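You operate a simulated robot arm through the tools that you are given. There is no shell and no other tool. Be economical: measure what you need, move in short steps, check, and stop when the job is done.

Carry out the task below with a simulated two-armed robot. There is one attempt and no reset: what you move stays moved.

TASK
Take the felt pad on the top of the grey bench and put it away on the top of the paper-covered bench. Open the right counter drawer, take the blue peg and leave it in the inside of the right counter drawer and shut the drawer again. Push the middle counter drawer shut. Put the short brown strip marked "925" from the top of the brown bench on the shelf of the grey bench. Take the orange sanding block from the open shelf of the ply counter and put it on the space under the drawers. Put the red short sanding drum from the top of the paper-covered bench on the beige small board there and the brown short sanding drum on the top of the steam box. Put one of the tall cups from the top of the paper-covered bench on the black tray. Take the black chair foot from the top of the paper-covered bench and put it on the corner block there. Put the brown frame on the top of the paper-covered bench away on the low shelf of the long bench. Do these in any order. Set down upright: short sanding drum, tall cup.

Only the result counts: the job must be done as asked and must still hold three seconds after the hand-in. Knocking over, shifting, dropping, spilling or breaking anything else fails it.

THE ROBOT
Two 7-joint arms with two-finger grippers on one trunk, on a base that drives. Base frame: it is fixed to the floor where the robot stands at the start and does not move with it; the origin is under the middle of the robot, x ahead of it, y to its left, z up; the surface under the hand at the start is at about z = 0.8. Readings come in m, degrees, newtons and seconds.
The left shoulder is at the start at [0.082, 0.216, 1.269], the right one opposite. With the tool pointing down near the work surface each hand reaches from about 0.16 to 0.86 m from the robot's upright axis, wherever it stands, measured 20 degrees to its own side. Places, roughly: black chair foot (4x4x3 cm) [-3, 2.3, 0.9]; black tray (17x13x4 cm) [-5.8, 1.7, 0.9]; blue peg (4x4x6 cm) [1, 0.6, 0.8]; brown frame (20x20x4 cm) [-3.1, 2.1, 0.9]; corner block (5x5x3 cm) [-2.5, 2.6, 0.9]; felt pad (6x6x5 cm) [0.5, 0.2, 0.8]; inside of the right counter drawer [1.4, 0.1, 0.7]; low shelf of the long bench [3.3, 3.9, 0.2]; middle counter drawer [1.6, -0.3, 0.7]; right counter drawer [1.5, 0.1, 0.7]; sanding block [-5.75, 2.25, 0.5]; shelf of the grey bench [0.7, 0.4, 0.2]; short brown strip [0.75, -1.5, 0.75]; short sanding drum [-3.25, 2.75, 1]; small board (13x7x2 cm) [-3, 2.5, 0.9]; space under the drawers [-5.8, 1.7, 0.1]; tall cup [-2.5, 1.25, 1]; top of the paper-covered bench [-2.8, 2.2, 0.9]; top of the steam box (20x34 cm) [-4.4, 4.5, 1.14]. Payload 3.43 kg a hand.
Tool frame (each hand has its own): the origin (TCP) lies between the finger pads and is the grasp point; the fingertips stand 0.02 m ahead of it; z points along the fingers, y is the line along which they close. The gripper opens to 0.124 m. The gripper's body begins 0.093 m behind the TCP.
Orientation is that of the tool frame in the base frame, as [roll, pitch, yaw] about the fixed x, y, z axes, in that order (R = Rz(yaw) Ry(pitch) Rx(roll)). With the fingers straight down and closing along the base's y, the tool's x points along the base's -x, its y along +y and its z along -z.

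THE INTERFACE
- The arms move only by the tool play_rows. It takes "left_series", "right_series" or both (then of equal length, played together; a hand with none holds still); each is text: rows parted by semicolons, each of 7 numbers parted by spaces: the turn, a rotation vector about the tool's x, y, z in units of 4 degrees (1.0 is 4 degrees), then the shift along the tool's x, y, z in units of 50 mm (1.0 is 50 mm), then the finger opening in cm, from 0 to 12.4. In form: rx ry rz dx dy dz hand; .... A call has 1 to 8 rows; each row shifts and turns the commanded pose from where the row before left it, along the tool's axes as they then stand. A call with a number of a shift or a turn outside -1 to 1 is refused whole. A row lasts 0.2 s, in which the tool goes at most 0.05 m and 8.6 degrees; a call with a longer step from one row to the next is refused whole, and so is a gripper value outside its range. Where a pose cannot be reached the arm comes as near as it can. A force on the tool above 40 N (or 10 N above the force at the start of the call, whichever is more), or a blocked arm, ends the call early, and 0.2 s more pass. The fingers move at their own pace (about 0.072 m/s each) and stop on an object; they squeeze with about 20 N. The grip force told is the motor's: it shows also when the fingers shut on nothing. Time passes only in rows, and 0.2 s behind the last, so rows that do not move let the fingers close. The reply holds the time, the measured pose of the TCP, the force on the tool along the base axes, the opening and the grip force, in the units named above and with some noise, with the torque about the TCP (base axes, N m) and any sound that the robot's microphone picked up.
- Cameras (640 x 400 px; columns grow to the right, rows downward): "scene" is now at [0.1903, 0.0517, 1.4242]; the picture's right is [0.63, -0.78, 0.00], its down [-0.54, -0.43, -0.72] and it looks along [0.56, 0.45, -0.69] (base axes); focal length 259 px, centre (320, 200). "left" rides on the left gripper at [0.082, -0.014, -0.14] in its tool frame; the picture's right is [0.17, 0.99, 0.00], its down [-0.83, 0.14, -0.54] and it looks along [-0.53, 0.09, 0.84] (tool axes); focal length 243 px, centre (320, 200). "right" rides on the right gripper at [0.082, 0.014, -0.14] in its tool frame; the picture's right is [-0.17, 0.99, 0.00], its down [-0.83, -0.14, -0.54] and it looks along [-0.53, -0.09, 0.84] (tool axes); focal length 243 px, centre (320, 200).
- capture(camera): a new picture of that camera. It takes no simulated time.
- raise_lower(by): slides the trunk up (or, below 0, down) by that many m; the arms and the scene camera ride with it, the base frame stays. It gives what a move gives, with no picture.
- steer(legs): drives the robot by 1 to 6 legs, each [ahead, left, turn to the left] in m, m and degrees, along the robot's own axes; the way and the turn of a leg run together, so that a leg with both is an arc; at most 1.5 m and 180 degrees a leg. The arms and the cameras ride along, it lands a little off, and it stops where it bumps. It gives what a move gives.
- turn_head(pan, tilt): turns the head with the scene camera to pan (to the left, within 80 degrees either way) and tilt (down, from -29 to 69), counted from straight ahead of the robot. It gives what a move gives.
- measure_at(camera, pixels): for up to 12 pixels [column, row] of the newest picture of that camera ("zoom" is the newest enlarged one), the place [x, y, z] in the base frame of the surface seen there, good to about 0.002 m. It takes no simulated time.
- enlarge(camera, box): a new picture of the part [left, top, right, bottom] of that camera's present view, enlarged. It takes no simulated time.
- close_job(): hands the job in; it is judged then, once.

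Go step by step. Measure first, check grasps and placings, and put right what went wrong. The budget is 357 turns and 290 pictures, counting those below and the enlarged ones. Unless the task says otherwise, let go and move clear before handing in.

The tools are called after "Request:" as name(argument=value, ...) on one line, values as JSON. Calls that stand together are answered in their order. play_rows: Moves the arms, as the interface text tells. Its arguments: {"type":"object","properties":{"left_series":{"type":"string"},"right_series":{"type":"string"}},"required":[]} The other tools are called the same way: raise_lower (by) slides the trunk up or down; steer (legs) drives the base; turn_head (pan, tilt) turns the head that bears the scene camera; capture (camera) takes a picture; measure_at (camera, pixels) gives the place of the surface under pixels of a picture; enlarge (camera, box) takes an enlarged picture of a part of a camera's view; close_job () hands the job in.

At the start:

```text
clock: 0.0
left_eef_pos: [0.3249, 0.4944, 1.0667]
left_ee_rot: [-179.9, 0.0, -180.0]
left_wrist_force: [1.0, 0.1, 0.3]
left_moment: [0.01, -0.01, 0.03]
left_width: 0.1237
left_finger_force: 0.0
right_eef_pos: [0.4274, 0.083, 1.0152]
right_ee_rot: [179.8, 0.1, 179.8]
right_wrist_force: [-0.5, -0.9, 0.1]
right_moment: [0.0, -0.02, 0.04]
right_width: 0.1239
right_finger_force: 0.1
trunk travel left (down, up): [-0.425, 0.166]
robot x, y, heading: [0.0027, -0.0004, -0.1]
head pan, tilt: [38.7, 43.8]
```

scene: 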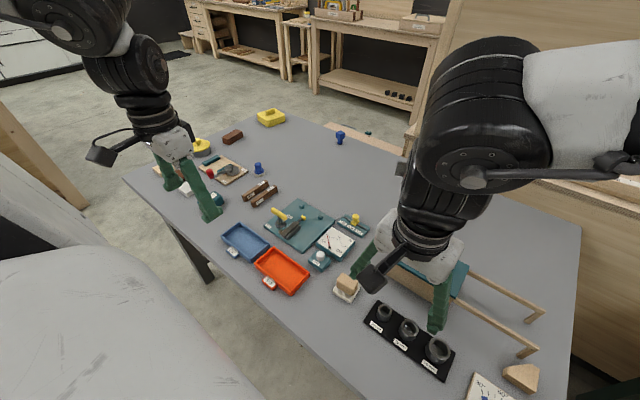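
right: 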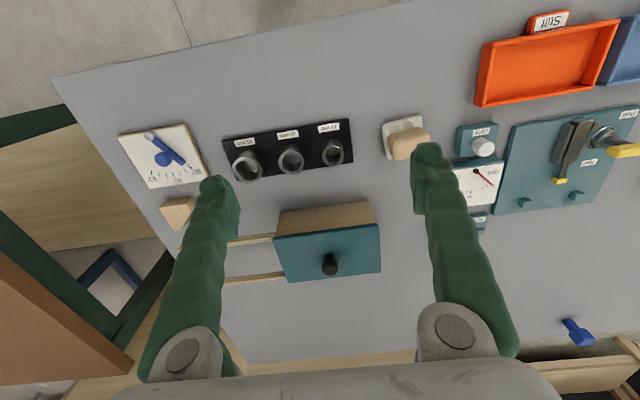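
left: 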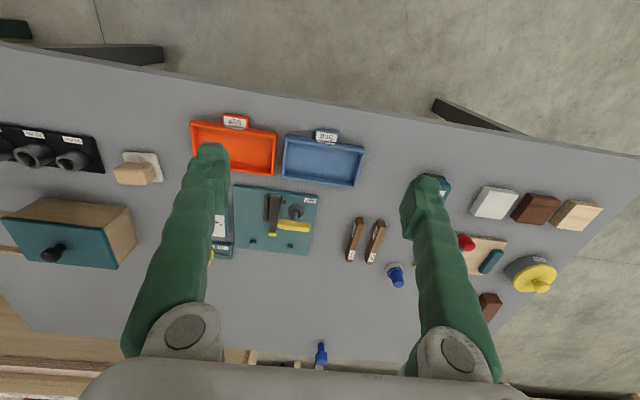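

The start pictures show the grey bench ahead with a likely felt pad at scene (345,287) and a blue peg at scene (340,137). I'll enlarge and measure these first.

Request:
enlarge(camera="scene", box=[280, 200, 480, 325])

Request:
measure_at(camera="scene", pixels=[[345, 287], [340, 137], [346, 280], [340, 131], [258, 168], [369, 132], [300, 130], [560, 300], [128, 180]])

Request:
turn_head(pan=0, tilt=35)

Request:
capture(camera="scene")

```text
3.20 times, centred on (380, 262) of scene
```

zoom: 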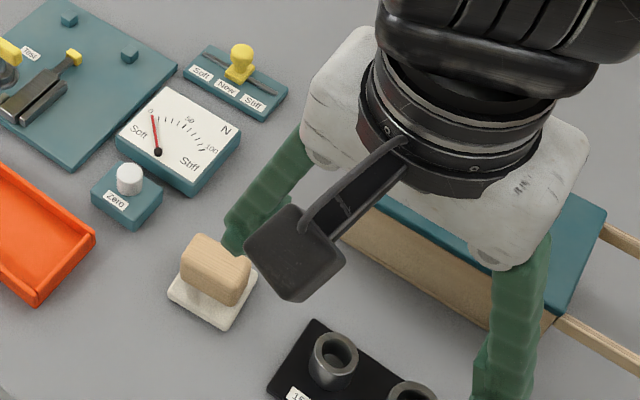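

```text
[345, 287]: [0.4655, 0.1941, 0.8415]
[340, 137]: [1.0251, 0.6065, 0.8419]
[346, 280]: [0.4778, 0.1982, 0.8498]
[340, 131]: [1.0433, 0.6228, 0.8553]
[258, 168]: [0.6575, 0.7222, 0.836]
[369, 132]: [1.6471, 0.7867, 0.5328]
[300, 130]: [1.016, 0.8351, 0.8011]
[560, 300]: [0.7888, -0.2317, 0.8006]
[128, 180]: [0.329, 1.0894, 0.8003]
```

```text
clock: 1.1
left_eef_pos: [0.3262, 0.4944, 1.0666]
left_ee_rot: [180.0, 0.0, -180.0]
left_wrist_force: [-0.2, 0.8, 0.0]
left_moment: [0.02, 0.0, 0.02]
left_width: 0.1239
left_finger_force: 0.1
right_eef_pos: [0.4286, 0.082, 1.0153]
right_ee_rot: [179.7, 0.0, 179.6]
right_wrist_force: [-0.3, 0.3, 0.7]
right_moment: [0.01, 0.02, 0.0]
right_width: 0.1239
right_finger_force: 0.1
trunk travel left (down, up): [-0.425, 0.166]
robot x, y, heading: [0.0013, -0.001, -0.1]
head pan, tilt: [0.0, 35.0]
```

```text
285 pictures are left
```

scene: 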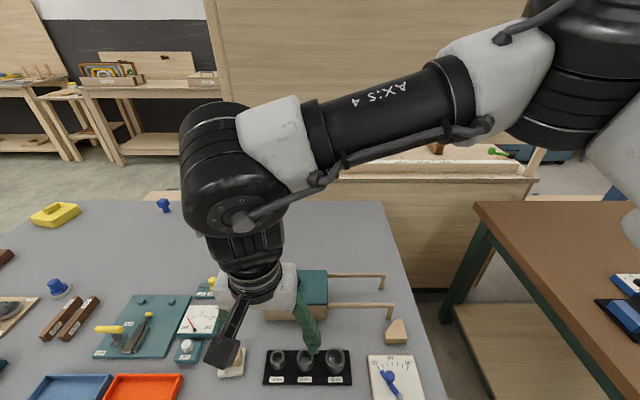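

The wooden panel behind the bench looks like the back of the counter, with its drawers on the far side. I'll look around to map the room.

Request:
measure_at(camera="scene", pixels=[[300, 30], [480, 165], [600, 180], [390, 205], [440, 390], [450, 310], [520, 280], [163, 200], [120, 260], [535, 165], [438, 148]])

Request:
turn_head(pan=-65, tilt=30)

Request:
capture(camera="scene")

Request:
turn_head(pan=70, tilt=25)

Request:
capture(camera="scene")

```text
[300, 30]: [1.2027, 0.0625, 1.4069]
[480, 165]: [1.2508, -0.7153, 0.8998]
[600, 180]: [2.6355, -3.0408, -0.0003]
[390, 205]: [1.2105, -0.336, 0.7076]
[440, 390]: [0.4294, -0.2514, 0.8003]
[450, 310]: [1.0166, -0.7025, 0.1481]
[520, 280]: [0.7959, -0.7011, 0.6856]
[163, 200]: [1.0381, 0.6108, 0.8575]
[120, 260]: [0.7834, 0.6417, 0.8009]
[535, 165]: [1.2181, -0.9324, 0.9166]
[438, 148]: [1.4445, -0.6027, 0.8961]
```

```text
clock: 2.4
left_eef_pos: [0.3253, 0.4946, 1.0668]
left_ee_rot: [-180.0, 0.0, -180.0]
left_wrist_force: [0.4, 0.0, -0.3]
left_moment: [-0.01, -0.01, 0.0]
left_width: 0.1239
left_finger_force: 0.0
right_eef_pos: [0.4279, 0.0815, 1.0144]
right_ee_rot: [179.7, 0.0, 179.6]
right_wrist_force: [1.1, -0.5, 0.1]
right_moment: [0.02, 0.03, -0.01]
right_width: 0.1238
right_finger_force: 0.1
trunk travel left (down, up): [-0.425, 0.166]
robot x, y, heading: [-0.0006, -0.0016, -0.1]
head pan, tilt: [-65.0, 30.0]
```

```text
284 pictures are left
```

scene: 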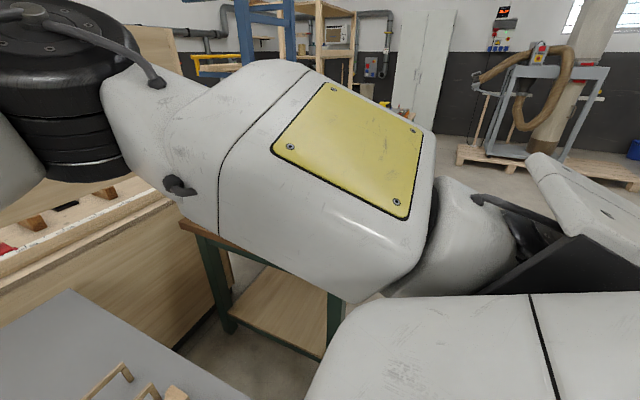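

```text
clock: 4.6
left_eef_pos: [0.3267, 0.4931, 1.0675]
left_ee_rot: [-180.0, -0.1, -180.0]
left_wrist_force: [-0.3, 0.4, 0.4]
left_moment: [-0.01, 0.01, 0.0]
left_width: 0.1241
left_finger_force: 0.1
right_eef_pos: [0.4278, 0.0816, 1.0151]
right_ee_rot: [179.8, 0.0, 179.5]
right_wrist_force: [-0.1, -0.6, 0.5]
right_moment: [0.01, 0.0, 0.04]
right_width: 0.124
right_finger_force: 0.1
trunk travel left (down, up): [-0.425, 0.166]
robot x, y, heading: [0.0, 0.0003, -0.1]
head pan, tilt: [70.0, 25.0]
```

```text
283 pictures are left
```

scene: 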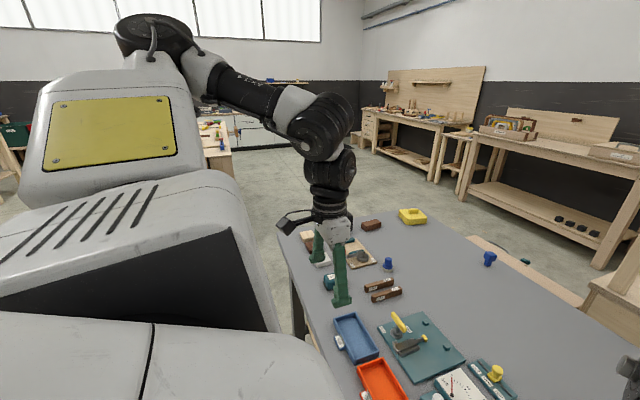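

The counter's back is at x≈1.2, so its drawers face away. First I'll get the felt pad with the right hand and measure it in the right picture.

Request:
enlarge(camera="right", box=[340, 80, 500, 180])

Request:
measure_at(camera="right", pixels=[[392, 133], [400, 142], [410, 145], [418, 140], [405, 155], [386, 128], [415, 119], [395, 155], [390, 150]])

```text
4.00 times, centred on (420, 130) of right
```

zoom: 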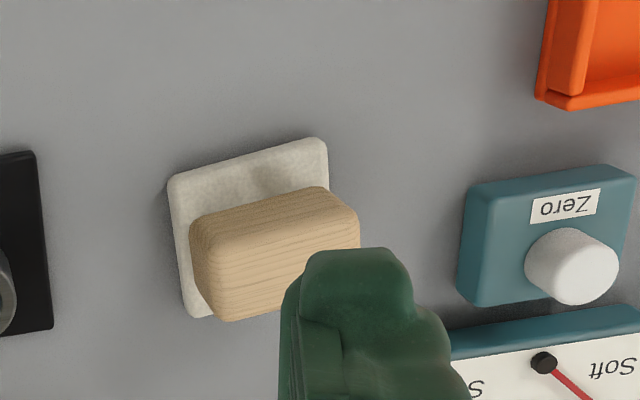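

```text
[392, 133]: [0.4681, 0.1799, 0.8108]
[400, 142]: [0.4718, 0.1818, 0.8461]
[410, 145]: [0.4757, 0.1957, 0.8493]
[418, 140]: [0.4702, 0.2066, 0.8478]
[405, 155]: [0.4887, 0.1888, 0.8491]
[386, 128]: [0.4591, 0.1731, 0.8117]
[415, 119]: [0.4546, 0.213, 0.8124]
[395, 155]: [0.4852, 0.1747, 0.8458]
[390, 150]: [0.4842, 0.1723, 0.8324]
```

The felt pad's handle is centred near (0.480,0.195), its top is at z 0.849, and its long axis is turned about 6° from y. I'll move the right hand above it with fingers opened to 7 cm.

Request:
play_rows(right_series="0 0 0 -0.35 0.75 0 7; 0 0 0 -0.35 0.75 0 7; 0 0 0 -0.34 0.76 0 7; 0 0 -0.8 0 0 0.8 7; 0 0 -0.8 0 0 0.8 7; 0 0 0 0 0 0.4 7")

Request:
capture(camera="right")

```text
clock: 5.2
left_eef_pos: [0.3271, 0.4927, 1.0665]
left_ee_rot: [-180.0, 0.0, -180.0]
left_wrist_force: [0.4, 0.1, 0.2]
left_moment: [0.02, 0.0, 0.01]
left_width: 0.1238
left_finger_force: 0.1
right_eef_pos: [0.5417, 0.1069, 1.0692]
right_ee_rot: [172.7, -0.3, 169.4]
right_wrist_force: [0.0, -0.3, -0.5]
right_moment: [0.0, 0.04, 0.03]
right_width: 0.0699
right_finger_force: 0.0
right hand out of reach, approached as far as the arm can: row 3
trunk travel left (down, up): [-0.425, 0.166]
robot x, y, heading: [-0.0004, -0.003, 0.1]
head pan, tilt: [70.0, 25.0]
stopped in row 3 (right hand): the arm was blocked; the commanded pose is now the measured one
```

```text
281 pictures are left
```

right: 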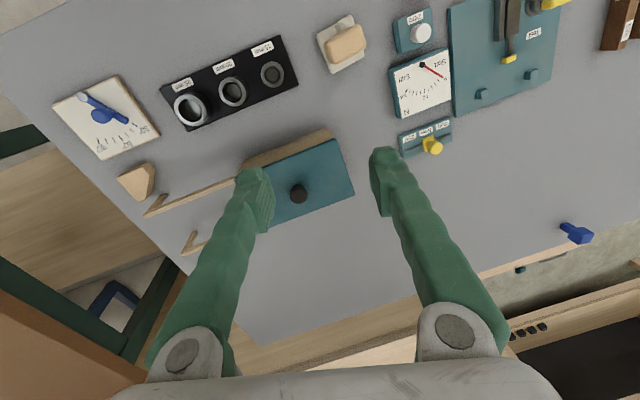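

The right arm can't cross that far to the left. I'll back the right hand off to its own side and use the left hand for the pad.

Request:
play_rows(right_series="0.3 0 -0.45 0.45 -0.85 0 7; 0.3 0 -0.45 0.45 -0.85 0 7; 0.3 0 -0.45 0.45 -0.85 0 7; 0.3 0 -0.45 0.45 -0.85 0 7; 0.3 0 -0.45 0.45 -0.85 0 7; 0.3 0 -0.45 0.45 -0.85 0 7")

Request:
capture(camera="left")

```text
clock: 6.6
left_eef_pos: [0.3253, 0.4928, 1.0658]
left_ee_rot: [179.9, 0.1, 180.0]
left_wrist_force: [0.0, 0.1, 0.0]
left_moment: [0.05, -0.04, -0.02]
left_width: 0.124
left_finger_force: 0.0
right_eef_pos: [0.3773, -0.1302, 1.0489]
right_ee_rot: [-179.6, 0.5, -179.6]
right_wrist_force: [-0.3, 0.0, -0.3]
right_moment: [0.02, -0.03, 0.0]
right_width: 0.07
right_finger_force: 0.0
trunk travel left (down, up): [-0.425, 0.166]
robot x, y, heading: [0.0005, 0.0054, -0.1]
head pan, tilt: [70.0, 25.0]
```

```text
280 pictures are left
```

left: 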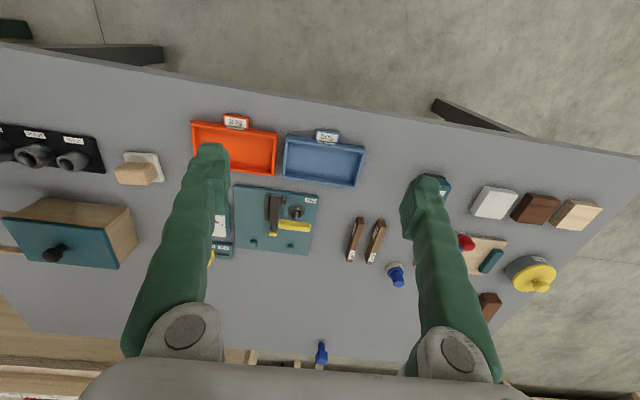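

Right hand is back on its side. Moving the left hand above the felt pad.

Request:
play_rows(left_series="0 0 0 -0.39 -0.745 0 7; 0 0 0 -0.39 -0.745 0 7; 0 0 0 -0.39 -0.745 0 7; 0 0 0 -0.39 -0.745 0 7; 0 0 0 -0.39 -0.745 0 7; 0 0 0 -0.39 -0.745 0 7; 0 0 0 -0.39 -0.745 0 7; 0 0 0 -0.39 -0.745 0 7")

Request:
capture(camera="left")

```text
clock: 8.4
left_eef_pos: [0.4866, 0.2235, 1.0867]
left_ee_rot: [-180.0, 0.0, -179.9]
left_wrist_force: [-0.8, 0.7, -0.1]
left_moment: [-0.01, -0.03, -0.01]
left_width: 0.0699
left_finger_force: 0.0
left hand out of reach, approached as far as the arm can: row 6, 7, 8
right_eef_pos: [0.3787, -0.1286, 1.0497]
right_ee_rot: [-179.7, 0.4, -179.6]
right_wrist_force: [-0.6, 0.6, -0.8]
right_moment: [-0.02, -0.02, -0.01]
right_width: 0.07
right_finger_force: 0.1
trunk travel left (down, up): [-0.425, 0.166]
robot x, y, heading: [0.0024, -0.0, -0.1]
head pan, tilt: [70.0, 25.0]
```

```text
279 pictures are left
```

left: 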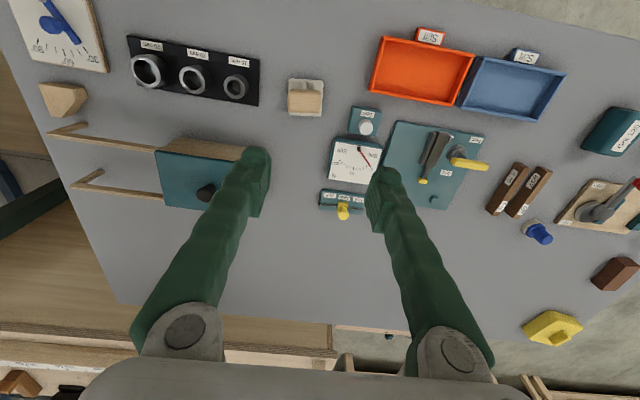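

It's just beyond reach at this height, but should be fine lower down. I'll descend and turn.

Request:
play_rows(left_series="0 0 -0.8 0 0 0.8 7; 0 0 -0.8 0 0 0.8 7; 0 0 0 0 0 0.8 7")

Request:
capture(camera="left")

```text
clock: 9.2
left_eef_pos: [0.5004, 0.2673, 0.9908]
left_ee_rot: [-180.0, 0.0, -173.6]
left_wrist_force: [0.0, -0.4, 0.5]
left_moment: [0.03, 0.0, -0.02]
left_width: 0.07
left_finger_force: 0.1
left hand out of reach, approached as far as the arm can: row 1, 2
right_eef_pos: [0.3786, -0.1292, 1.05]
right_ee_rot: [-179.7, 0.5, -179.6]
right_wrist_force: [-0.4, 0.5, -0.1]
right_moment: [-0.01, 0.0, -0.02]
right_width: 0.07
right_finger_force: 0.1
trunk travel left (down, up): [-0.425, 0.166]
robot x, y, heading: [-0.0008, 0.0015, 0.0]
head pan, tilt: [70.0, 25.0]
```

```text
278 pictures are left
```

left: 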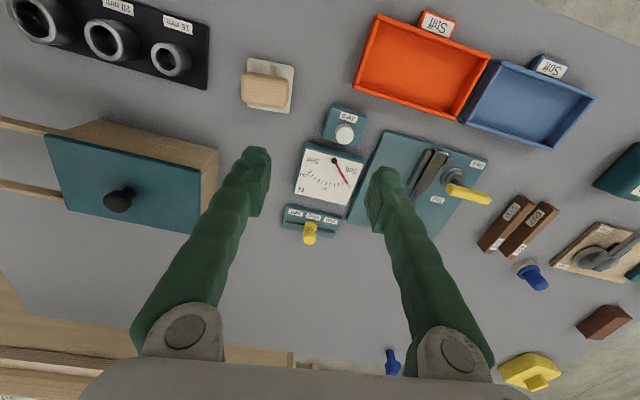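

The hand is now at (0.500,0.267,0.991) with the yaw set. I'll step toward the pad while going down.

Request:
play_rows(left_series="0 0 0 0.19 -0.46 0.5 7; 0 0 0 0.19 -0.46 0.5 7; 0 0 0 0.18 -0.47 0.5 7")

Request:
capture(camera="left")

```text
clock: 10.0
left_eef_pos: [0.501, 0.2594, 0.9754]
left_ee_rot: [-180.0, -0.1, -173.6]
left_wrist_force: [-0.5, -0.9, 0.3]
left_moment: [0.04, 0.02, 0.01]
left_width: 0.0702
left_finger_force: 0.1
left hand out of reach, approached as far as the arm can: row 1, 2, 3
right_eef_pos: [0.3785, -0.1277, 1.05]
right_ee_rot: [-179.7, 0.4, -179.6]
right_wrist_force: [0.0, -0.1, -0.3]
right_moment: [-0.02, 0.0, 0.01]
right_width: 0.0702
right_finger_force: 0.2
trunk travel left (down, up): [-0.425, 0.166]
robot x, y, heading: [-0.0011, 0.001, -0.2]
head pan, tilt: [70.0, 25.0]
```

```text
277 pictures are left
```

left: 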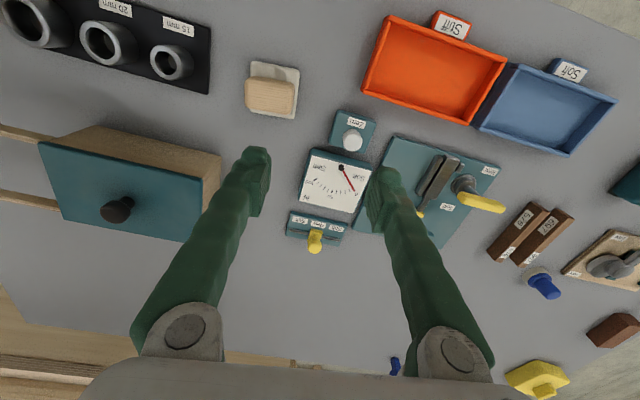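

The left arm can't get further in that direction here. I'll strafe the base 0.2 m to the right so the pad lies further to the left hand's side.

Request:
steer(legs=[[0, -0.2, 0]])

Request:
capture(camera="left")

```text
clock: 13.3
left_eef_pos: [0.5017, 0.0598, 0.9748]
left_ee_rot: [-179.9, -0.1, -173.6]
left_wrist_force: [-0.2, 0.5, 0.0]
left_moment: [0.01, 0.0, -0.03]
left_width: 0.0702
left_finger_force: 0.1
right_eef_pos: [0.3778, -0.3285, 1.0499]
right_ee_rot: [-179.7, 0.5, -179.5]
right_wrist_force: [-0.1, -0.2, -0.6]
right_moment: [0.0, -0.01, 0.02]
right_width: 0.0704
right_finger_force: 0.1
trunk travel left (down, up): [-0.425, 0.166]
robot x, y, heading: [0.0038, -0.2031, 0.3]
head pan, tilt: [70.0, 25.0]
```

```text
276 pictures are left
```

left: 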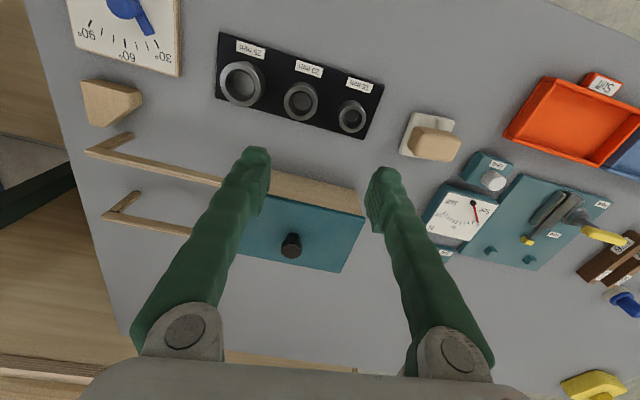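

Pad now at left picture (435,143). I'll check its corners, then move there.

Request:
measure_at(camera="left", pixels=[[419, 130], [457, 141], [413, 149], [448, 158], [435, 144]])

Request:
play_rows(left_series="0 0 0 0.05 0.91 0 7; 0 0 0 0.05 0.91 0 7; 0 0 0 0.04 0.91 0 7")

Request:
capture(camera="left")

```text
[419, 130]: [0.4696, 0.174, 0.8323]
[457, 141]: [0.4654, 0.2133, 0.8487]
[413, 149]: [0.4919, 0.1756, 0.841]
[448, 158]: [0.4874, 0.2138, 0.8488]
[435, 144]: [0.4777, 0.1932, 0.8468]
```

```text
clock: 14.1
left_eef_pos: [0.4791, 0.1961, 0.9737]
left_ee_rot: [-179.8, 0.0, -173.7]
left_wrist_force: [0.0, 0.6, -0.4]
left_moment: [-0.01, -0.04, 0.01]
left_width: 0.0703
left_finger_force: 0.0
right_eef_pos: [0.3787, -0.327, 1.0504]
right_ee_rot: [-179.7, 0.5, -179.6]
right_wrist_force: [0.0, -0.1, -0.6]
right_moment: [-0.01, -0.02, -0.02]
right_width: 0.07
right_finger_force: 0.0
trunk travel left (down, up): [-0.425, 0.166]
robot x, y, heading: [0.0025, -0.2044, 0.2]
head pan, tilt: [70.0, 25.0]
```

```text
275 pictures are left
```

left: 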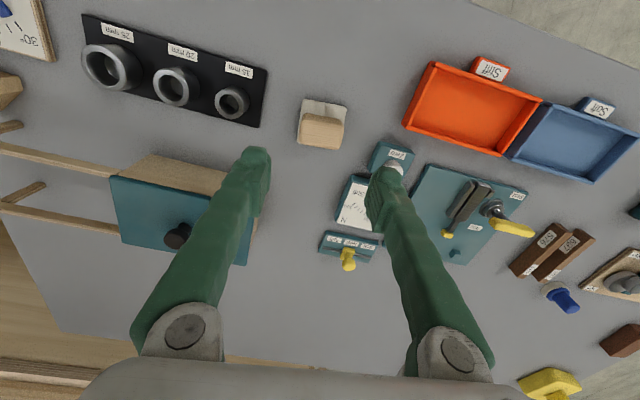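

Hand is over the pad at (0.479,0.196). I'll descend partway and check clearance to the "Zero" box at (390,160).

Request:
measure_at(camera="left", pixels=[[376, 160], [372, 168], [378, 147]])

Request:
play_rows(left_series="0 0 0 0 0 0.9 7; 0 0 0 0 0 0.8 7")

Request:
capture(camera="left")

```text
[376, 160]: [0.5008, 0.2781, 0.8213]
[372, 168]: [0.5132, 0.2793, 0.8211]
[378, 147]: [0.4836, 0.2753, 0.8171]
```

```text
clock: 14.7
left_eef_pos: [0.4796, 0.1939, 0.8887]
left_ee_rot: [-179.9, 0.0, -173.4]
left_wrist_force: [-0.6, 0.4, 0.6]
left_moment: [0.02, 0.03, -0.01]
left_width: 0.0702
left_finger_force: 0.0
right_eef_pos: [0.3787, -0.3279, 1.0498]
right_ee_rot: [-179.7, 0.4, -179.4]
right_wrist_force: [-0.2, 0.4, 0.5]
right_moment: [-0.03, -0.02, -0.01]
right_width: 0.0701
right_finger_force: 0.1
trunk travel left (down, up): [-0.425, 0.166]
robot x, y, heading: [0.0036, -0.2019, 0.1]
head pan, tilt: [70.0, 25.0]
```

```text
274 pictures are left
```

left: 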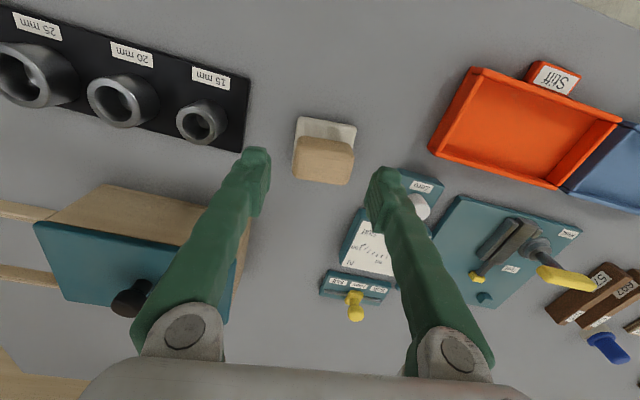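

Centred with clear finger room on both sides. Descend to z≈0.834 and grip.

Request:
play_rows(left_series="0 0 0 0 0 0.6 7; 0 0 0 0 0 0.5 7; 0 0 0 0 0 0 2; 0 0 0 0 0 0 2; 0 0 0 0 0 0 2; 0 0 0 0 0 0 2")

Request:
capture(camera="left")

```text
clock: 16.1
left_eef_pos: [0.4771, 0.1949, 0.8343]
left_ee_rot: [180.0, 0.0, -173.5]
left_wrist_force: [0.6, 0.1, 0.2]
left_moment: [-0.02, 0.01, -0.02]
left_width: 0.0488
left_finger_force: 19.5
right_eef_pos: [0.3781, -0.3276, 1.0505]
right_ee_rot: [-179.7, 0.5, -179.5]
right_wrist_force: [-0.2, -0.4, 0.6]
right_moment: [-0.04, 0.0, 0.01]
right_width: 0.0701
right_finger_force: 0.1
trunk travel left (down, up): [-0.425, 0.166]
robot x, y, heading: [0.0039, -0.1961, 0.4]
head pan, tilt: [70.0, 25.0]
```

```text
273 pictures are left
```

left: 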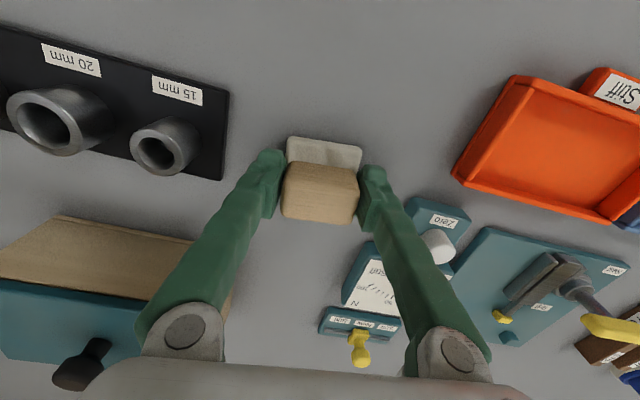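

Grip holds (width 4.9 cm, 19.5 N). Lift the pad and back away to look at the brown bench on the right.

Request:
play_rows(left_series="0 0 0 0 0 -0.9 2; 0 0 0 0 0 -0.9 2; 0 0 0 0 0 -0.9 2; 0 0 0 0 0 -0.9 2; 0 0 0 0 0 -0.9 2")

Request:
steer(legs=[[-0.4, 0, 0], [0, -0.4, 0]])

Request:
turn_head(pan=-30, tilt=30)

Request:
capture(camera="scene")

Request:
capture(camera="left")

```text
clock: 17.3
left_eef_pos: [0.4774, 0.1947, 1.0613]
left_ee_rot: [179.9, 0.0, -173.5]
left_wrist_force: [0.2, -0.5, 0.2]
left_moment: [-0.01, -0.02, -0.01]
left_width: 0.0489
left_finger_force: 20.2
right_eef_pos: [0.3769, -0.3279, 1.0502]
right_ee_rot: [-179.6, 0.5, -179.5]
right_wrist_force: [-0.2, -0.7, -0.5]
right_moment: [0.0, -0.04, 0.01]
right_width: 0.0701
right_finger_force: 0.0
trunk travel left (down, up): [-0.425, 0.166]
robot x, y, heading: [-0.0006, -0.2004, 0.4]
head pan, tilt: [70.0, 25.0]
```

```text
clock: 25.7
left_eef_pos: [0.085, -0.2076, 1.0585]
left_ee_rot: [-180.0, 0.0, -173.8]
left_wrist_force: [-0.2, -0.6, -1.1]
left_moment: [0.01, 0.01, 0.03]
left_width: 0.0487
left_finger_force: 20.0
right_eef_pos: [-0.0162, -0.7293, 1.0485]
right_ee_rot: [-179.7, 0.5, -179.8]
right_wrist_force: [-0.7, 0.4, -0.6]
right_moment: [0.0, -0.01, 0.01]
right_width: 0.0701
right_finger_force: 0.1
trunk travel left (down, up): [-0.425, 0.166]
robot x, y, heading: [-0.3943, -0.6003, -0.4]
head pan, tilt: [70.0, 25.0]
```

```text
clock: 27.5
left_eef_pos: [0.0853, -0.2069, 1.0605]
left_ee_rot: [180.0, 0.0, -173.8]
left_wrist_force: [0.8, 0.6, -0.3]
left_moment: [0.0, 0.01, 0.0]
left_width: 0.0488
left_finger_force: 20.5
right_eef_pos: [-0.0174, -0.7307, 1.0501]
right_ee_rot: [-179.8, 0.5, -179.8]
right_wrist_force: [0.6, 1.0, -0.2]
right_moment: [-0.03, 0.02, -0.01]
right_width: 0.07
right_finger_force: 0.2
trunk travel left (down, up): [-0.425, 0.166]
robot x, y, heading: [-0.3965, -0.5984, -0.3]
head pan, tilt: [-30.0, 30.0]
```

```text
272 pictures are left
```

scene: 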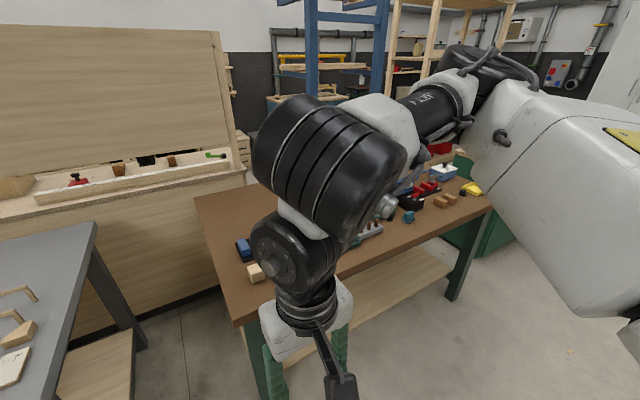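

```text
271 pictures are left
```

left: 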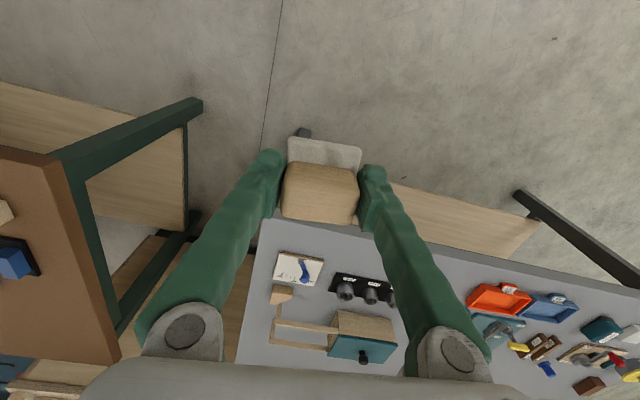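

The brown bench is in view, the pad still held. I'll measure its edges.

Request:
measure_at(camera="scene", pixels=[[235, 322], [488, 208], [200, 198], [400, 210], [470, 180], [441, 202], [390, 240], [60, 345], [95, 225]])

Request:
enlarge(camera="scene", box=[340, 130, 500, 260])

```text
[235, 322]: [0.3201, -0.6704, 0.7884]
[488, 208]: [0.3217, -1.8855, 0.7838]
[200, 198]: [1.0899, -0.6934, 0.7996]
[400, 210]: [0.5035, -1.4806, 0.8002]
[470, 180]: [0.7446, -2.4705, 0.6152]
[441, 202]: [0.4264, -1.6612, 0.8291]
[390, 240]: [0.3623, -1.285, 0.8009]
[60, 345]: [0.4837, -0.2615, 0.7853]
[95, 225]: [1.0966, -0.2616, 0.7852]
```

```text
3.08 times, centred on (420, 195) of scene
```

zoom: 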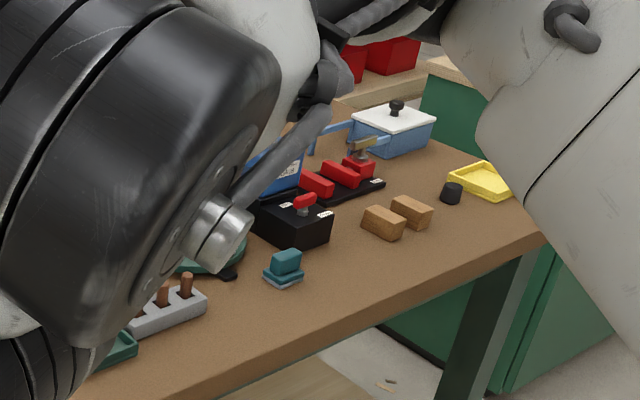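

Brown bench spans x 0.32–1.09, y −0.67 to −1.89, top z 0.80. I'll strafe to its middle to look for the "925" strip.

Request:
steer(legs=[[0, -0.75, 0], [0.25, 0, 0]])

Request:
turn_head(pan=10, tilt=40)

Request:
capture(camera="scene")

Request:
capture(camera="right")

Request:
capture(camera="left")

```text
clock: 39.6
left_eef_pos: [0.3327, -0.9626, 1.0598]
left_ee_rot: [-180.0, 0.0, -174.0]
left_wrist_force: [-0.5, 0.2, -1.1]
left_moment: [0.01, -0.02, -0.03]
left_width: 0.0487
left_finger_force: 20.4
right_eef_pos: [0.2268, -1.484, 1.0497]
right_ee_rot: [-179.6, 0.5, 179.9]
right_wrist_force: [0.2, -0.2, 0.0]
right_moment: [0.0, -0.01, 0.02]
right_width: 0.0699
right_finger_force: 0.0
trunk travel left (down, up): [-0.425, 0.166]
robot x, y, heading: [-0.1493, -1.3517, -0.4]
head pan, tilt: [-30.0, 30.0]
```

```text
clock: 40.7
left_eef_pos: [0.3337, -0.9634, 1.0599]
left_ee_rot: [-180.0, 0.0, -174.1]
left_wrist_force: [0.2, -0.6, -0.2]
left_moment: [0.0, 0.04, -0.01]
left_width: 0.0487
left_finger_force: 20.2
right_eef_pos: [0.2278, -1.4854, 1.0503]
right_ee_rot: [-179.6, 0.4, -180.0]
right_wrist_force: [0.1, 0.2, 0.2]
right_moment: [-0.03, -0.02, -0.02]
right_width: 0.0701
right_finger_force: 0.1
trunk travel left (down, up): [-0.425, 0.166]
robot x, y, heading: [-0.1488, -1.3503, -0.2]
head pan, tilt: [10.0, 40.0]
```

```text
269 pictures are left
```

scene: 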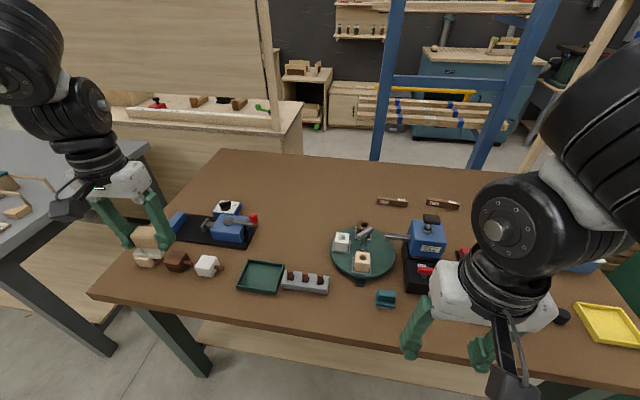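

```text
268 pictures are left
```

right: 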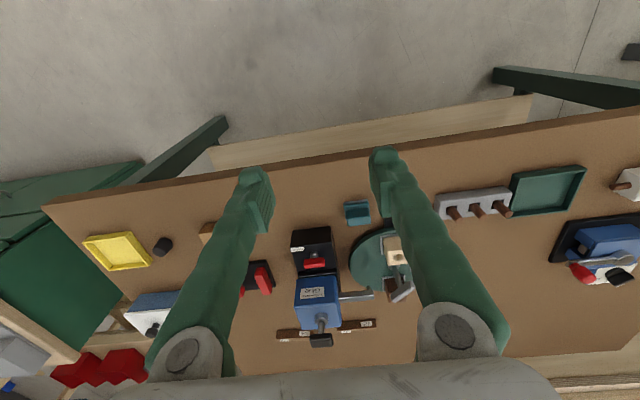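

```text
267 pictures are left
```

left: 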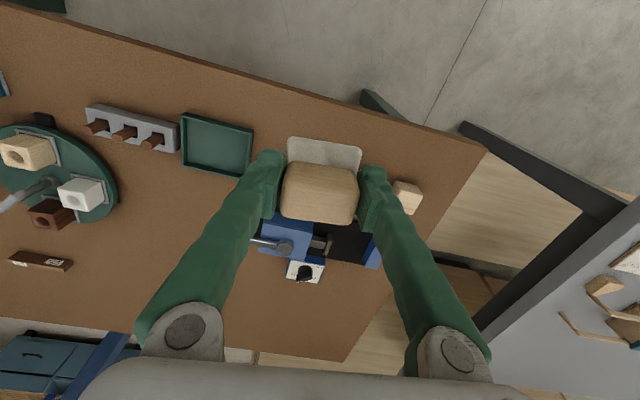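

Two brown strips lie at scene (392,203) and (443,204). I'll zoom to read the marks and measure.

Request:
enlarge(camera="scene", box=[360, 180, 480, 225])

Request:
measure_at(camera="scene", pixels=[[378, 202], [407, 203], [428, 203], [457, 206], [392, 203], [443, 204], [432, 218], [395, 225]])

```text
5.33 times, centred on (420, 202) of scene
```

zoom: 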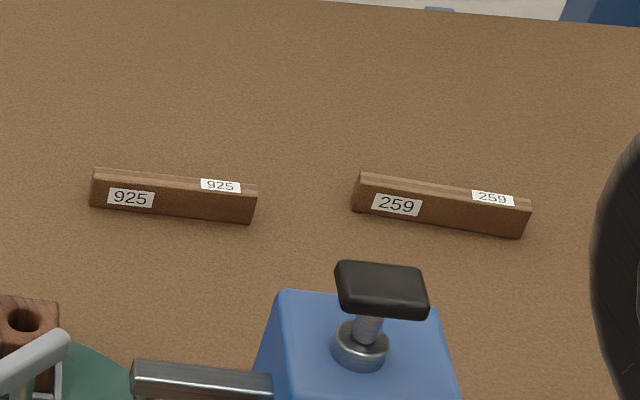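

```text
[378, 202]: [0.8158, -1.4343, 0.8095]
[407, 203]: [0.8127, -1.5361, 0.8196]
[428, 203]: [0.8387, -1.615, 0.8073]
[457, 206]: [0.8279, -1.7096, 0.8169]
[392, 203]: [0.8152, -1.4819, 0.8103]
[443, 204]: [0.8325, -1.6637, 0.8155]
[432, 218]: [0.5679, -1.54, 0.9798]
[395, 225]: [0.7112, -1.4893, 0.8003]
```

The left strip, at scene (392,203), is "925", running along y from about −1.432 to −1.538 at x≈0.82. I can grip it by its ends (10.5 cm) without turning the hand, so I'll raise the pad hand a little, open the right hand and drive closer.

Request:
play_rows(left_series="0 0 0 0 0 -0.8 2; 0 0 0 0 0 0 2; 0 0 0 0 0 0 2", right_series="0 0 0 0 0 -0.5 12.4; 0 0 0 0 0 0 12.4; 0 0 0 0 0 0 12.4")

Request:
steer(legs=[[0, 0.12, 0], [0.2, 0, 0]])

Request:
capture(camera="scene")

Request:
capture(camera="right")

```text
clock: 41.5
left_eef_pos: [0.3342, -0.9638, 1.1]
left_ee_rot: [180.0, -0.1, -174.0]
left_wrist_force: [-0.4, -0.9, -1.0]
left_moment: [0.0, 0.02, -0.01]
left_width: 0.049
left_finger_force: 19.3
right_eef_pos: [0.2297, -1.4846, 1.0753]
right_ee_rot: [-179.8, 0.5, -180.0]
right_wrist_force: [0.6, 0.4, 0.5]
right_moment: [0.01, 0.0, 0.0]
right_width: 0.124
right_finger_force: 0.1
trunk travel left (down, up): [-0.425, 0.166]
robot x, y, heading: [-0.1491, -1.3509, -0.4]
head pan, tilt: [10.0, 40.0]
```

```text
clock: 45.2
left_eef_pos: [0.5334, -0.846, 1.1]
left_ee_rot: [179.9, 0.0, -174.0]
left_wrist_force: [0.6, -0.4, -1.0]
left_moment: [0.0, 0.02, -0.01]
left_width: 0.0487
left_finger_force: 20.9
right_eef_pos: [0.4296, -1.3665, 1.0755]
right_ee_rot: [-179.6, 0.6, -179.9]
right_wrist_force: [-0.4, 0.4, 0.4]
right_moment: [0.03, 0.01, 0.02]
right_width: 0.124
right_finger_force: 0.1
trunk travel left (down, up): [-0.425, 0.166]
robot x, y, heading: [0.0494, -1.236, -0.0]
head pan, tilt: [10.0, 40.0]
```

```text
265 pictures are left
```

scene: 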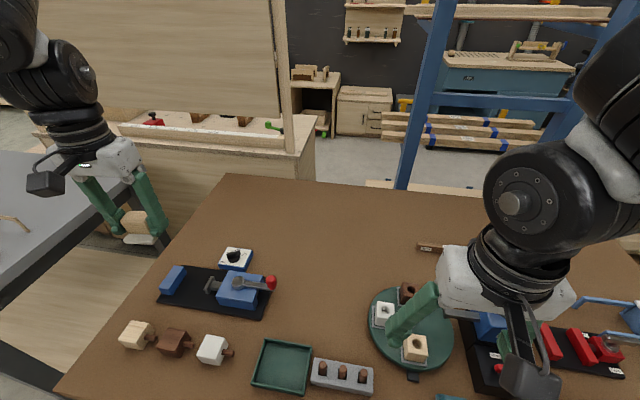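

```text
264 pictures are left
```

right: 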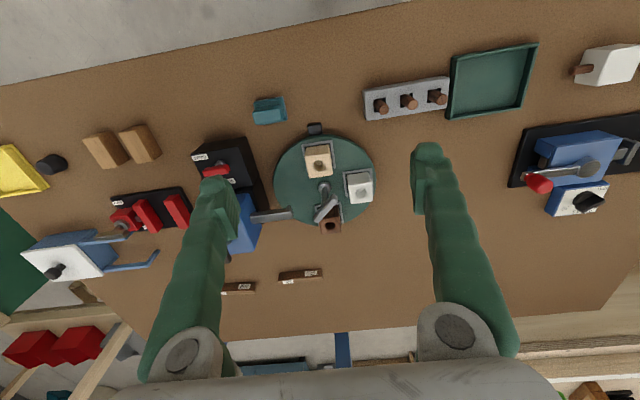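

Strip at right picture (300,275). Measure and go over it.

Request:
measure_at(camera="right", pixels=[[280, 277], [300, 275], [321, 272], [300, 280], [238, 288], [278, 273], [322, 269]])

Request:
play_rows(right_series="0 0 0 -0.93 -0.3 0 12.4; 0 0 0 -0.93 -0.3 0 12.4; 0 0 0 -0.93 -0.3 0 12.4; 0 0 0 -0.93 -0.3 0 12.4; 0 0 0 -0.93 -0.3 0 12.4; 0 0 0 -0.93 -0.3 0 12.4; 0 0 0 -0.93 -0.3 0 12.4; 0 0 0 -0.93 -0.3 0 12.4")

Request:
capture(camera="right")

```text
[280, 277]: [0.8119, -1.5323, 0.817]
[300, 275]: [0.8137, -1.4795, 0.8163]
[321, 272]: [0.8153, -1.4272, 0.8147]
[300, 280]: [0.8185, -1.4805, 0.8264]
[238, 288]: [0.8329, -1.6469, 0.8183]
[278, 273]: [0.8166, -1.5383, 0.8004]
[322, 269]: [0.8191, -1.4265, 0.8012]
```

```text
clock: 47.0
left_eef_pos: [0.5346, -0.8455, 1.0988]
left_ee_rot: [-180.0, 0.0, -173.9]
left_wrist_force: [0.0, -0.3, -0.5]
left_moment: [-0.02, 0.02, -0.01]
left_width: 0.0489
left_finger_force: 19.7
right_eef_pos: [0.6394, -1.3334, 1.0512]
right_ee_rot: [-179.6, 0.5, 179.8]
right_wrist_force: [-0.3, 0.0, 0.6]
right_moment: [-0.02, -0.01, 0.03]
right_width: 0.1239
right_finger_force: 0.1
right hand out of reach, approached as far as the arm can: row 2, 3, 4, 5, 6, 7, 8
trunk travel left (down, up): [-0.425, 0.166]
robot x, y, heading: [0.0511, -1.2353, -0.4]
head pan, tilt: [10.0, 40.0]
```

```text
263 pictures are left
```

right: 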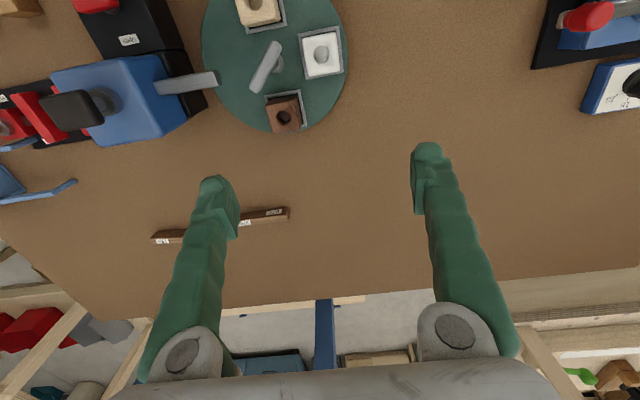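

The arm falls short at this height. I'll raise the trunk so the hand works lower relative to the shoulder.

Request:
raise_lower(by=0.16)

Request:
play_rows(right_series="0 0 0 0 0 0.9 12.4; 0 0 0 0 0 0.9 12.4; 0 0 0 0 0 0.9 12.4; 0 0 0 -0.8 -0.55 0 12.4; 0 0 0 -0.8 -0.55 0 12.4; 0 0 0 -0.8 -0.55 0 12.4; 0 0 0 -0.8 -0.55 0 12.4")

```text
clock: 48.8
left_eef_pos: [0.5347, -0.8445, 1.2578]
left_ee_rot: [180.0, -0.2, -173.9]
left_wrist_force: [0.3, -0.4, -1.0]
left_moment: [0.03, -0.02, -0.02]
left_width: 0.0491
left_finger_force: 20.0
right_eef_pos: [0.6123, -1.3312, 1.4128]
right_ee_rot: [-179.5, 20.8, 179.8]
right_wrist_force: [-0.3, -0.5, -0.2]
right_moment: [0.0, -0.01, 0.03]
right_width: 0.1241
right_finger_force: 0.0
trunk travel left (down, up): [-0.585, 0.006]
robot x, y, heading: [0.0481, -1.2353, -0.3]
head pan, tilt: [10.0, 40.0]
```

```text
clock: 50.4
left_eef_pos: [0.5349, -0.8455, 1.259]
left_ee_rot: [-180.0, 0.0, -173.8]
left_wrist_force: [0.0, -0.5, 0.1]
left_moment: [0.0, 0.04, 0.03]
left_width: 0.0489
left_finger_force: 19.8
right_eef_pos: [0.6499, -1.3213, 1.2958]
right_ee_rot: [-179.6, 20.9, 179.4]
right_wrist_force: [-0.4, 0.6, 0.2]
right_moment: [0.03, 0.01, -0.01]
right_width: 0.1237
right_finger_force: 0.0
right hand out of reach, approached as far as the arm can: row 2, 3, 4, 5, 6, 7
trunk travel left (down, up): [-0.585, 0.006]
robot x, y, heading: [0.0484, -1.238, -0.3]
head pan, tilt: [10.0, 40.0]
```

The right arm got into an awkward pose (pitched 21°). I'll bring it back toward the body and straighten it.

Request:
play_rows(right_series="0 0.75 0 0.8 0 0 12.4; 0 0.75 0 0.8 0 0 12.4; 0 0.75 0 0.8 0 0 12.4; 0 0.75 0 0.8 0 0 12.4; 0 0.75 0 0.8 0 0 12.4; 0 0.75 0 0.5 -0.5 0 12.4; 0 0.72 0 0.5 -0.5 0 12.4")

```text
clock: 52.0
left_eef_pos: [0.5352, -0.8476, 1.259]
left_ee_rot: [179.8, 0.0, -174.0]
left_wrist_force: [-1.3, -0.1, -0.8]
left_moment: [0.05, -0.03, -0.05]
left_width: 0.049
left_finger_force: 20.1
right_eef_pos: [0.409, -1.375, 1.2394]
right_ee_rot: [-179.8, -0.2, 179.7]
right_wrist_force: [-0.5, -0.2, 0.5]
right_moment: [0.06, 0.0, 0.0]
right_width: 0.124
right_finger_force: 0.0
trunk travel left (down, up): [-0.585, 0.006]
robot x, y, heading: [0.0532, -1.2327, -0.2]
head pan, tilt: [10.0, 40.0]
```

Straight again at (0.409,−1.375,1.239). Descend here first, then extend forward in short steps.

Request:
play_rows(right_series="0 0 0 0 0 0.9 12.4; 0 0 0 0 0 0.9 12.4; 0 0 0 0 0 0.9 12.4; 0 0 0 -0.8 -0.3 0 12.4; 0 0 0 -0.8 -0.3 0 12.4; 0 0 0 -0.8 -0.3 0 12.4; 0 0 0 -0.8 -0.3 0 12.4")

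```text
clock: 53.6
left_eef_pos: [0.5347, -0.8447, 1.2587]
left_ee_rot: [180.0, -0.1, -174.0]
left_wrist_force: [-0.2, 0.3, -0.8]
left_moment: [-0.01, 0.02, 0.03]
left_width: 0.0487
left_finger_force: 20.2
right_eef_pos: [0.5155, -1.3786, 1.1124]
right_ee_rot: [-179.6, 0.1, 179.2]
right_wrist_force: [1.0, 1.2, 0.5]
right_moment: [-0.02, 0.01, -0.02]
right_width: 0.1239
right_finger_force: 0.0
right hand out of reach, approached as far as the arm can: row 5, 6, 7
trunk travel left (down, up): [-0.585, 0.006]
robot x, y, heading: [0.0532, -1.2343, 0.1]
head pan, tilt: [10.0, 40.0]
```

The arm seems limited when the hand is high relative to the shoulder. I'll check obstacle heights on the bench so I can travel lower.

Request:
capture(camera="scene")

Request:
capture(camera="right")

```text
262 pictures are left
```

scene: 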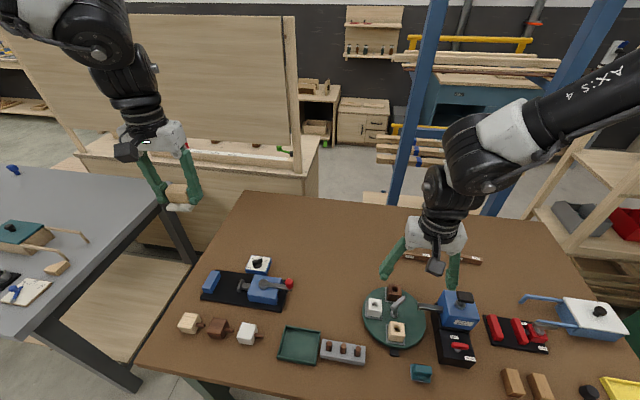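

```text
261 pictures are left
```

right: 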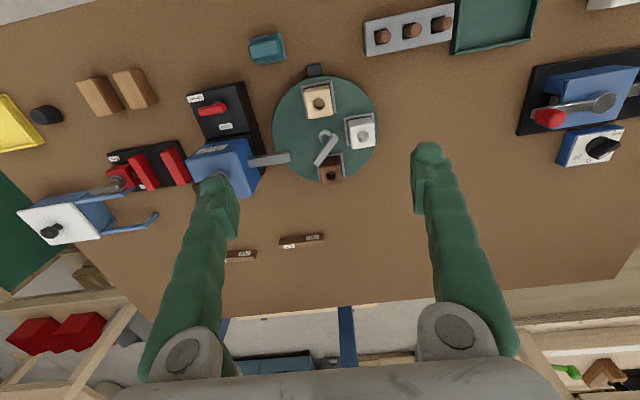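

Request:
measure_at(camera="scene", pixels=[[397, 302], [394, 318], [465, 297], [457, 310], [430, 307], [396, 333], [375, 308], [363, 310], [428, 325]])

Request:
play_rows(right_series="0 0 0 0 0 0.8 12.4; 0 0 0 0 0 0.8 12.4")

```text
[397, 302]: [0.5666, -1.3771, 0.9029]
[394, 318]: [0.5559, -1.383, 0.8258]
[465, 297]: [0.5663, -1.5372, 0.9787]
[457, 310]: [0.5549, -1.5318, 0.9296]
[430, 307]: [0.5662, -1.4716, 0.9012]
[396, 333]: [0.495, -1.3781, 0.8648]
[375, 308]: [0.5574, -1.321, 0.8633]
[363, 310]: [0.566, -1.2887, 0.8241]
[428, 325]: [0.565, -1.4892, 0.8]
```

```text
clock: 54.2
left_eef_pos: [0.5354, -0.8449, 1.2582]
left_ee_rot: [180.0, -0.1, -174.1]
left_wrist_force: [0.5, 0.3, -1.2]
left_moment: [0.03, 0.0, 0.03]
left_width: 0.0487
left_finger_force: 20.3
right_eef_pos: [0.5053, -1.3666, 1.0354]
right_ee_rot: [-179.5, -0.1, 179.4]
right_wrist_force: [-0.1, 0.3, 0.6]
right_moment: [0.0, 0.01, 0.03]
right_width: 0.1241
right_finger_force: 0.1
right hand out of reach, approached as far as the arm can: row 1, 2
trunk travel left (down, up): [-0.585, 0.006]
robot x, y, heading: [0.0492, -1.2358, -0.3]
head pan, tilt: [10.0, 40.0]
```

The pattern suggests the wrist yaw limits reach: with this yaw the right hand needs its target 15–40° inward of its shoulder. I'll raise the hand a little and strafe the base right 0.3 m.

Request:
play_rows(right_series="0 0 0 0.5 0.6 -0.5 12.4; 0 0 0 0.5 0.6 -0.5 12.4")

Request:
steer(legs=[[0, -0.3, 0], [0.04, 0, 0]])

```text
clock: 54.8
left_eef_pos: [0.5342, -0.8442, 1.2588]
left_ee_rot: [-179.9, -0.1, -173.9]
left_wrist_force: [-0.2, -0.3, -0.3]
left_moment: [-0.02, -0.02, 0.0]
left_width: 0.0488
left_finger_force: 19.9
right_eef_pos: [0.4535, -1.3074, 1.0877]
right_ee_rot: [-179.5, 0.0, 179.6]
right_wrist_force: [0.0, 0.3, 0.0]
right_moment: [-0.02, -0.03, -0.02]
right_width: 0.1239
right_finger_force: 0.2
trunk travel left (down, up): [-0.585, 0.006]
robot x, y, heading: [0.051, -1.2367, -0.1]
head pan, tilt: [10.0, 40.0]
```

```text
clock: 59.9
left_eef_pos: [0.5635, -1.1458, 1.2634]
left_ee_rot: [-179.9, 0.5, -174.0]
left_wrist_force: [-0.4, 0.1, -0.5]
left_moment: [0.02, -0.14, 0.0]
left_width: 0.049
left_finger_force: 20.0
right_eef_pos: [0.4859, -1.6083, 1.0903]
right_ee_rot: [-179.7, 0.5, 179.8]
right_wrist_force: [-0.9, -0.2, 0.3]
right_moment: [-0.02, -0.12, 0.0]
right_width: 0.1241
right_finger_force: 0.1
trunk travel left (down, up): [-0.585, 0.006]
robot x, y, heading: [0.0913, -1.5358, -0.5]
head pan, tilt: [10.0, 40.0]
```

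Now extend the right hand toward (0.817,−1.482).

Request:
play_rows(right_series="0 0 0 -0.83 0.315 0 12.4; 0 0 0 -0.83 0.315 0 12.4; 0 0 0 -0.83 0.315 0 12.4; 0 0 0 -0.83 0.315 0 12.4; 0 0 0 -0.83 0.315 0 12.4; 0 0 0 -0.83 0.315 0 12.4; 0 0 0 -0.83 0.315 0 12.4; 0 0 0 -0.83 0.315 0 12.4")

Request:
capture(camera="right")

```text
clock: 61.9
left_eef_pos: [0.5713, -1.1456, 1.2602]
left_ee_rot: [-180.0, 0.0, -173.8]
left_wrist_force: [-0.2, 0.5, -1.1]
left_moment: [-0.02, 0.02, 0.0]
left_width: 0.049
left_finger_force: 19.8
right_eef_pos: [0.6755, -1.5265, 1.1174]
right_ee_rot: [178.6, -0.2, 175.4]
right_wrist_force: [0.3, 0.0, 0.2]
right_moment: [0.02, -0.02, 0.01]
right_width: 0.1241
right_finger_force: 0.0
right hand out of reach, approached as far as the arm can: row 4, 5, 6, 7, 8
trunk travel left (down, up): [-0.585, 0.006]
robot x, y, heading: [0.0879, -1.5363, -0.4]
head pan, tilt: [10.0, 40.0]
stopped in row 8 (right hand): the arm was blocked; the commanded pose is now the measured one
```

```text
260 pictures are left
```

right: 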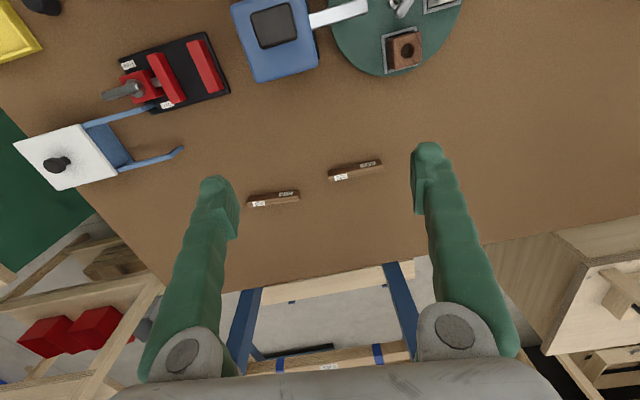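

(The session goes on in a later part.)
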